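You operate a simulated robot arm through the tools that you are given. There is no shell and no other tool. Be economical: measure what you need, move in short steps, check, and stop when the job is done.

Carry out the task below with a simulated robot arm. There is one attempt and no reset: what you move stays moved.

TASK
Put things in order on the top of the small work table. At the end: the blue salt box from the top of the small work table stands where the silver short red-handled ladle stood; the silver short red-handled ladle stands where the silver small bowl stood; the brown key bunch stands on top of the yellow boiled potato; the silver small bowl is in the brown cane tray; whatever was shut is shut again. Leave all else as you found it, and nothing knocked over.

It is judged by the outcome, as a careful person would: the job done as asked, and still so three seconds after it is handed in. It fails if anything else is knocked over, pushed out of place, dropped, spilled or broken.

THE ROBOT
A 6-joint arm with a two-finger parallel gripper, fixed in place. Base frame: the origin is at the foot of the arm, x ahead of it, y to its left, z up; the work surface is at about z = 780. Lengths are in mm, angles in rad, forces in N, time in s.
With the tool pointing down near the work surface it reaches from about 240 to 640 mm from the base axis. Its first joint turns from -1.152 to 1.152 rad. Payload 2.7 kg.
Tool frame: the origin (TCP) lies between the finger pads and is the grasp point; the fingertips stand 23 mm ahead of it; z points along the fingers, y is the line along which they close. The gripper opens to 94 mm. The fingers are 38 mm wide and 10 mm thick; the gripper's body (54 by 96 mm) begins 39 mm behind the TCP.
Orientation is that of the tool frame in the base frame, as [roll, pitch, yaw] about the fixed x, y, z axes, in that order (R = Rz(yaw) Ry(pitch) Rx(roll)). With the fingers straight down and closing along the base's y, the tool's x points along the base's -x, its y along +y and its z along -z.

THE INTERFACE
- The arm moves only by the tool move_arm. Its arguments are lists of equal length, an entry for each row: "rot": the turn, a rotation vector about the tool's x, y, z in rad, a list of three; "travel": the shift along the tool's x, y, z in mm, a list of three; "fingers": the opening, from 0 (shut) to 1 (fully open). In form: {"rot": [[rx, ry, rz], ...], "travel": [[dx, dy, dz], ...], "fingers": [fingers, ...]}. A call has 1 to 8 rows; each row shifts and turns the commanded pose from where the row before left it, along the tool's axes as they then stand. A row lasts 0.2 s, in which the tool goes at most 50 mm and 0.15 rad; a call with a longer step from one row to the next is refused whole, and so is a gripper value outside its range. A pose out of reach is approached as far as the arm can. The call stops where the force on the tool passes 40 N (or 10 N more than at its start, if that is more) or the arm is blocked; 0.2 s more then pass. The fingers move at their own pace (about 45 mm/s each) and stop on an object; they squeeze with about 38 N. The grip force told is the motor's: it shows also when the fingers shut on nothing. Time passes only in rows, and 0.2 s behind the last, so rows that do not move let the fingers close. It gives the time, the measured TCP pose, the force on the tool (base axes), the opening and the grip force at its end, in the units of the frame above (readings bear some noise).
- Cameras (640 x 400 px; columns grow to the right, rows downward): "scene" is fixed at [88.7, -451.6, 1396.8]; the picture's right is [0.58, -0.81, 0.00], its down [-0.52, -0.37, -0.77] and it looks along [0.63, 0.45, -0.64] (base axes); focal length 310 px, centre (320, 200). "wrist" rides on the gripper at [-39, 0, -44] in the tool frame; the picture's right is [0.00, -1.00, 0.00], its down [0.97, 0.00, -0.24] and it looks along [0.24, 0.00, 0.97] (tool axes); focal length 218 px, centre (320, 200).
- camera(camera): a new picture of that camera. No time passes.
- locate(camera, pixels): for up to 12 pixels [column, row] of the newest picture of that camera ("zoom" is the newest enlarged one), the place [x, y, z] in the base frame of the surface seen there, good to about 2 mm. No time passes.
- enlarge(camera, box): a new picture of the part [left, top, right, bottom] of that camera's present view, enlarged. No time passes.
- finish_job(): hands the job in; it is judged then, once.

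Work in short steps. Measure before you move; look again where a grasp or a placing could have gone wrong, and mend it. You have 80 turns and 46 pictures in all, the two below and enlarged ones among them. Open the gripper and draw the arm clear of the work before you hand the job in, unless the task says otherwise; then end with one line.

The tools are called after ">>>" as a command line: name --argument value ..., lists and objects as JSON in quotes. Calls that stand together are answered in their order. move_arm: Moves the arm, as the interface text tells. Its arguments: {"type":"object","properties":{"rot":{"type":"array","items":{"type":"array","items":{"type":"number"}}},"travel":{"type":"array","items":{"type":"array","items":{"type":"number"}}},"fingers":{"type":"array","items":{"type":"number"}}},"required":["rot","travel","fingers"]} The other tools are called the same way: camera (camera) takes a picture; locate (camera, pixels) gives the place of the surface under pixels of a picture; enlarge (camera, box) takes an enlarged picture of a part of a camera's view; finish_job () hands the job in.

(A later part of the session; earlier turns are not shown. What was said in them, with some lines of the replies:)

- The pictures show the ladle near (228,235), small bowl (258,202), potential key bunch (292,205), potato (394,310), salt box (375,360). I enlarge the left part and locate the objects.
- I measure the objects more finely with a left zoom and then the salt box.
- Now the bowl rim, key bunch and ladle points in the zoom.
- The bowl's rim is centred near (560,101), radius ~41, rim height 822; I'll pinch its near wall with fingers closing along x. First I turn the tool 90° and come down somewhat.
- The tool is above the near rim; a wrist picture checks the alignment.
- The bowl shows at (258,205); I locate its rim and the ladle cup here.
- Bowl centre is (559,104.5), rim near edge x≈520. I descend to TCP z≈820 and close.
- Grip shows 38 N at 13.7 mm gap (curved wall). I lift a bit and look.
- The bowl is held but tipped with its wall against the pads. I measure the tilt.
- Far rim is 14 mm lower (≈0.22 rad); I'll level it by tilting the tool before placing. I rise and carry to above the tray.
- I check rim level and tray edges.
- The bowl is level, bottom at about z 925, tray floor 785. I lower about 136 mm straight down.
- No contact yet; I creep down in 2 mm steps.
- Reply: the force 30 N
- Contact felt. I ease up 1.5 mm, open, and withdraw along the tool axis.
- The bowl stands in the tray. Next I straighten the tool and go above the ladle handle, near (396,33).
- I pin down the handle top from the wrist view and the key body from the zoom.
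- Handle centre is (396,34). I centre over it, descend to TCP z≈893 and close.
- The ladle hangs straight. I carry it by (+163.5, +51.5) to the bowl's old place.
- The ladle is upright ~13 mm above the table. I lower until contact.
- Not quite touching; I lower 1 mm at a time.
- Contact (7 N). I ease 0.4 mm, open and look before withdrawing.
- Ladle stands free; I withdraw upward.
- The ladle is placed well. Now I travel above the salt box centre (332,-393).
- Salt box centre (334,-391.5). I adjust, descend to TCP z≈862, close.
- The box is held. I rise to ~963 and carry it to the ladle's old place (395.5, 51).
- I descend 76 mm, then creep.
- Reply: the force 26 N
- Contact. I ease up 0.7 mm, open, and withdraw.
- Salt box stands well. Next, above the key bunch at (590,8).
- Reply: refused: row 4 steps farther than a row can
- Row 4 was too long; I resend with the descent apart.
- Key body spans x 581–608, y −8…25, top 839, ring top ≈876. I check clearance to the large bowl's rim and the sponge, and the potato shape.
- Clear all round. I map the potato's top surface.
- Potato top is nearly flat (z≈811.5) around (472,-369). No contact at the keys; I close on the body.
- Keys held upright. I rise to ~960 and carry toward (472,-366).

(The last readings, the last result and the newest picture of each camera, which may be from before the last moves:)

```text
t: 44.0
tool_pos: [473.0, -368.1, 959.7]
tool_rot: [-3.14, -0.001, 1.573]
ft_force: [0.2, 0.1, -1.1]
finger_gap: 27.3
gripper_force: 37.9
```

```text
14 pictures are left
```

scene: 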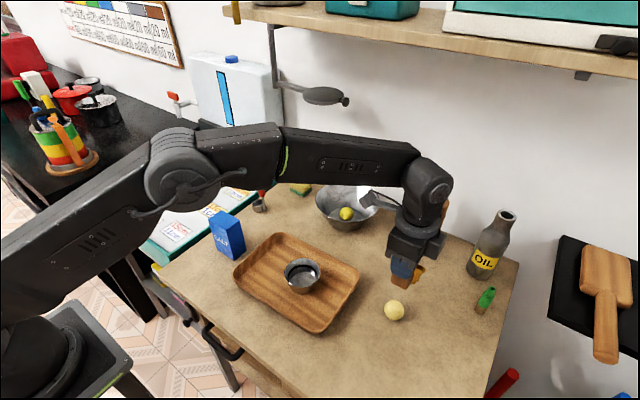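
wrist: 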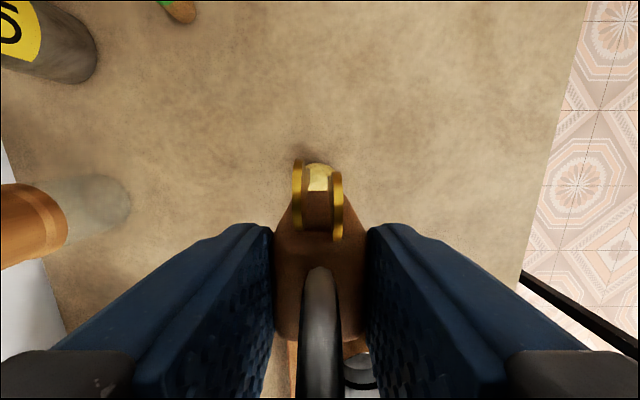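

I measure the held body to confirm its place relative to the potato.

>>> enlarge --camera "scene" --box '[362, 245, 442, 325]'

>>> locate --camera "wrist" --pixels '[[297, 170], [338, 185], [280, 250], [360, 250], [318, 215], [320, 272], [278, 320], [318, 180]]'

```text
5.00 times, centred on (402, 285) of scene
```

zoom: 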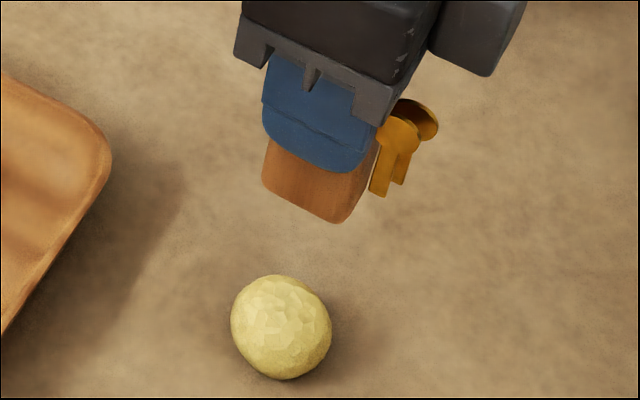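

```text
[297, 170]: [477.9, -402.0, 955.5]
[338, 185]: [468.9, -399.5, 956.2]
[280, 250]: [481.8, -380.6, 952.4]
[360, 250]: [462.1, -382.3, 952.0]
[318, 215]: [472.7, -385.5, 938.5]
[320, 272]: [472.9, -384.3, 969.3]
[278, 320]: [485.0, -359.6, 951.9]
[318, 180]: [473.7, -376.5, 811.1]
```

Body centre is at (473,-370), over the potato's centre. I lower 76 mm then creep.

>>> move_arm --rot '[[0, 0, 0], [0, 0, 0], [0, 0, 0], [0, 0, 0]]' --travel '[[0, 0, 35], [0, 0, 30], [0, 0, 11], [0, 0, 0]]' --fingers '[0, 0, 0, 0]'

>>> enlarge --camera "scene" --box '[362, 265, 442, 325]'

```text
t: 45.0
tool_pos: [472.7, -365.3, 884.0]
tool_rot: [-3.141, 0.0, 1.572]
ft_force: [-0.3, 1.3, -1.4]
finger_gap: 27.0
gripper_force: 38.0
```

```text
6.67 times, centred on (402, 295) of scene
```

zoom: 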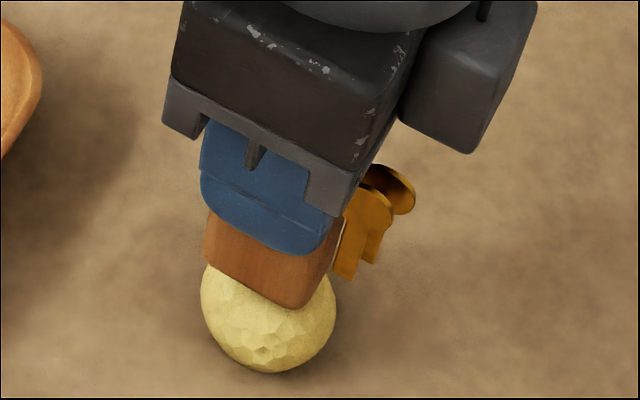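

Just above. I creep down 1 mm steps.

>>> move_arm --rot '[[0, 0, 0], [0, 0, 0], [0, 0, 0], [0, 0, 0]]' --travel '[[0, 0, 1], [0, 0, 1], [0, 0, 1], [0, 0, 0]]' --fingers '[0, 0, 0, 0]'

```text
t: 46.0
tool_pos: [472.3, -366.7, 880.5]
tool_rot: [-3.141, -0.001, 1.572]
ft_force: [0.5, 0.0, -0.5]
finger_gap: 27.0
gripper_force: 38.7
```

>>> move_arm --rot '[[0, 0, 0], [0, 0, 0]]' --travel '[[0, 0, 1], [0, 0, 0]]' --fingers '[0, 0]'

>>> move_arm --rot '[[0, 0, 0], [0, 0, 0]]' --travel '[[0, 0, 1], [0, 0, 0]]' --fingers '[0, 0]'

```text
t: 46.6
tool_pos: [472.3, -366.3, 879.8]
tool_rot: [-3.141, -0.001, 1.571]
ft_force: [0.5, -0.2, -0.9]
finger_gap: 27.1
gripper_force: 38.0
```

```text
t: 47.2
tool_pos: [472.6, -366.6, 878.4]
tool_rot: [3.142, -0.001, 1.571]
ft_force: [0.3, 0.1, -0.5]
finger_gap: 26.9
gripper_force: 38.4
```

>>> move_arm --rot '[[0, 0, 0], [0, 0, 0]]' --travel '[[0, 0, 0.8], [0, 0, 0]]' --fingers '[0, 0]'

>>> enlarge --camera "scene" --box '[362, 265, 442, 325]'

```text
t: 47.8
tool_pos: [472.8, -367.9, 877.5]
tool_rot: [-3.141, 0.0, 1.57]
ft_force: [0.1, 0.6, 0.6]
finger_gap: 27.0
gripper_force: 37.5
```

```text
6.67 times, centred on (402, 295) of scene
```

zoom: 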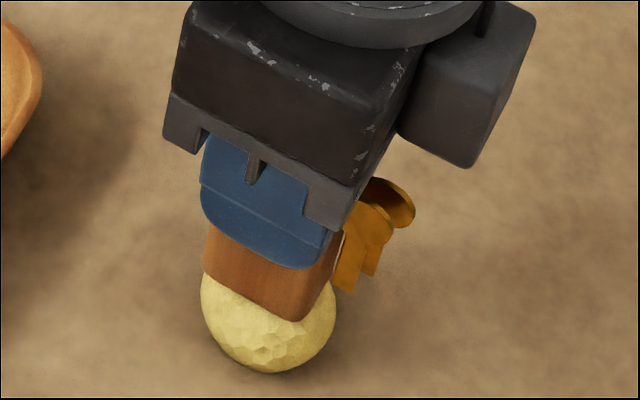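

>>> move_arm --rot '[[0, 0, 0], [0, 0, 0]]' --travel '[[0, 0, 0.7], [0, 0, 0]]' --fingers '[0, 0]'

```text
t: 48.4
tool_pos: [472.5, -367.6, 877.1]
tool_rot: [-3.142, -0.001, 1.572]
ft_force: [-0.6, 1.5, 4.7]
finger_gap: 26.9
gripper_force: 38.1
```

Contact (4.7 N). I open a little and watch whether it stays.

>>> move_arm --rot '[[0, 0, 0], [0, 0, 0], [0, 0, 0]]' --travel '[[0, 0, 0], [0, 0, 0], [0, 0, 0]]' --fingers '[0.34, 0.34, 0.34]'

>>> enlarge --camera "scene" --box '[362, 265, 442, 325]'

```text
t: 49.2
tool_pos: [471.9, -367.2, 876.6]
tool_rot: [3.141, 0.0, 1.571]
ft_force: [0.3, -0.6, -0.2]
finger_gap: 31.9
gripper_force: 0.0
```

```text
6.67 times, centred on (402, 295) of scene
```

zoom: 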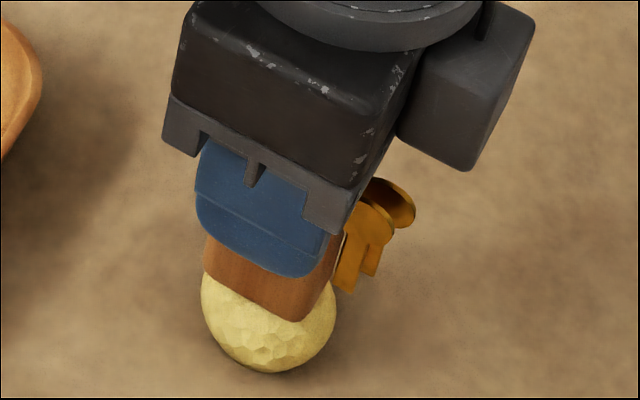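

It stays. I wait a little to see whether it tips within the loose fingers.

>>> move_arm --rot '[[0, 0, 0], [0, 0, 0], [0, 0, 0], [0, 0, 0], [0, 0, 0], [0, 0, 0], [0, 0, 0], [0, 0, 0]]' --travel '[[0, 0, 0], [0, 0, 0], [0, 0, 0], [0, 0, 0], [0, 0, 0], [0, 0, 0], [0, 0, 0], [0, 0, 0]]' --fingers '[0.36, 0.36, 0.36, 0.36, 0.36, 0.36, 0.36, 0.36]'

>>> enlarge --camera "scene" --box '[362, 265, 442, 325]'

```text
t: 51.0
tool_pos: [472.4, -367.0, 877.3]
tool_rot: [3.141, 0.0, 1.57]
ft_force: [0.7, -1.0, -0.3]
finger_gap: 33.9
gripper_force: 0.1
```

```text
6.67 times, centred on (402, 295) of scene
```

zoom: 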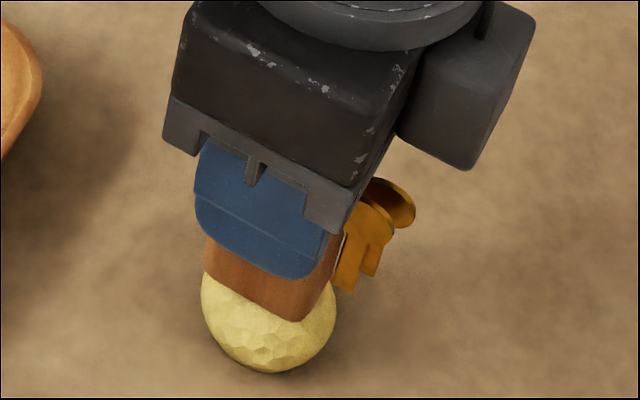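

Stable. I open further and withdraw straight up.

>>> move_arm --rot '[[0, 0, 0], [0, 0, 0], [0, 0, 0], [0, 0, 0], [0, 0, 0], [0, 0, 0], [0, 0, 0]]' --travel '[[0, 0, 0], [0, 0, 0], [0, 0, -10], [0, 0, -20], [0, 0, -30], [0, 0, -40], [0, 0, -30]]' --fingers '[0.6, 0.6, 0.6, 0.6, 0.6, 0.6, 0.6]'

>>> move_arm --rot '[[0, 0, 0], [0, 0, 0], [0, 0, 0], [0, 0, 0], [0, 0, 0], [0, 0, 0]]' --travel '[[0, 0, -30], [45, -10, 0], [45, -10, 0], [45, -10, 0], [45, -10, 0], [0, 0, 0]]' --fingers '[0.6, 0.8, 1, 1, 1, 1]'

>>> camera --camera "scene"

>>> enlarge --camera "scene" --box '[362, 245, 442, 325]'

```text
t: 52.6
tool_pos: [470.6, -367.4, 1008.6]
tool_rot: [3.141, 0.0, 1.573]
ft_force: [0.5, 0.6, -0.7]
finger_gap: 56.4
gripper_force: 0.2
```

```text
t: 54.0
tool_pos: [431.7, -186.5, 1038.7]
tool_rot: [3.141, -0.001, 1.571]
ft_force: [0.5, -0.1, 0.2]
finger_gap: 94.0
gripper_force: 0.2
```

```text
8 pictures are left
```

scene: 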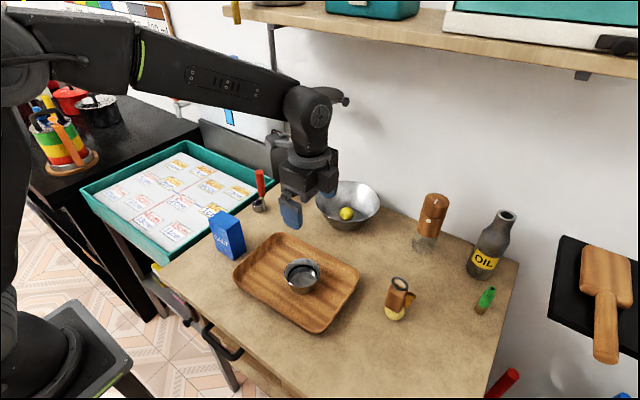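

```text
5.00 times, centred on (402, 285) of scene
```

zoom: 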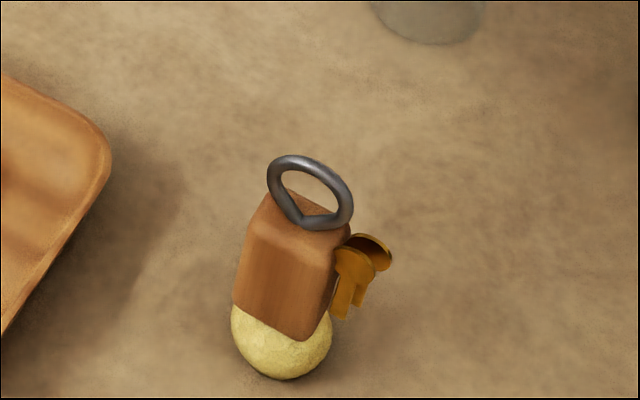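

All looks right. I draw the arm back more, let time pass, and check that the keys stay still.

>>> move_arm --rot '[[0, 0, 0], [0, 0, 0], [0, 0, 0], [0, 0, 0], [0, 0, 0], [0, 0, 0], [0, 0, 0], [0, 0, 0]]' --travel '[[40, -10, -10], [40, -10, -10], [40, -10, -10], [40, -10, -10], [0, 0, 0], [0, 0, 0], [0, 0, 0], [0, 0, 0]]' --fingers '[1, 1, 1, 1, 1, 1, 1, 1]'

>>> enlarge --camera "scene" --box '[362, 245, 442, 325]'

>>> locate --camera "zoom" --pixels '[[260, 215], [325, 245], [300, 195], [240, 290], [305, 325], [285, 345], [285, 160]]'

>>> camera --camera "scene"

```text
t: 55.8
tool_pos: [390.8, -27.4, 1079.1]
tool_rot: [-3.141, 0.001, 1.571]
ft_force: [0.7, 1.3, -0.2]
finger_gap: 94.0
gripper_force: 0.0
```

```text
5.00 times, centred on (402, 285) of scene
```

zoom: 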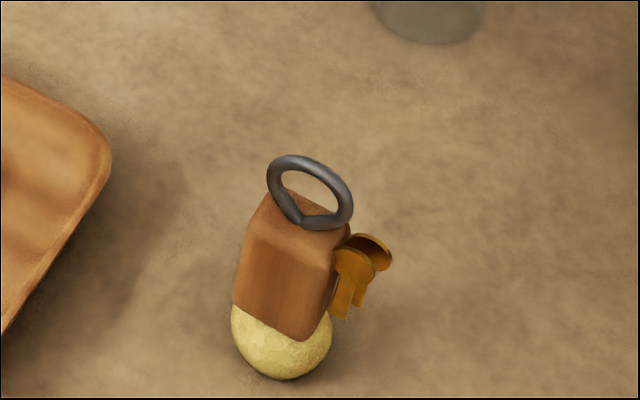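

```text
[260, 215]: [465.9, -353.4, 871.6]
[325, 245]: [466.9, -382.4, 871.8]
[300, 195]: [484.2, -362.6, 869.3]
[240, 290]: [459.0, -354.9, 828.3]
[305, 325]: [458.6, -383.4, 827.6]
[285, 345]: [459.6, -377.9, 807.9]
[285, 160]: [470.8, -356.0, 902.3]
```

```text
5 pictures are left
```

scene: 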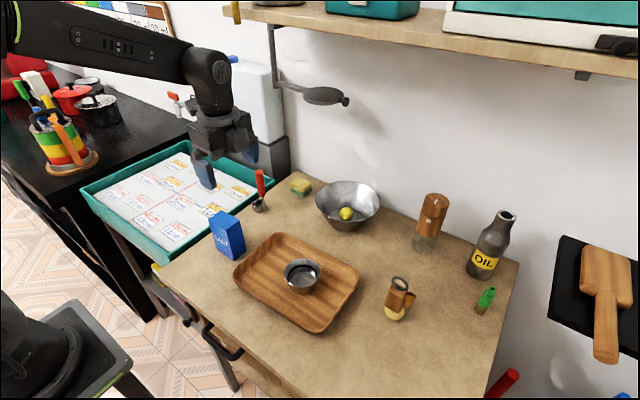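

The keys' top is level (z≈871) and has not moved between the last two pictures. The salt box, ladle and bowl all stand in place and the arm is clear, so I hand in.

>>> finish_job

```text
The job is handed in.
```

The job is done and handed in: the salt box stands where the ladle was, the ladle stands where the small bowl was, the key bunch is balanced on the potato, and the small bowl is in the tray. In the last picture nothing was knocked over or out of place. I opened nothing, so there was nothing to shut again.
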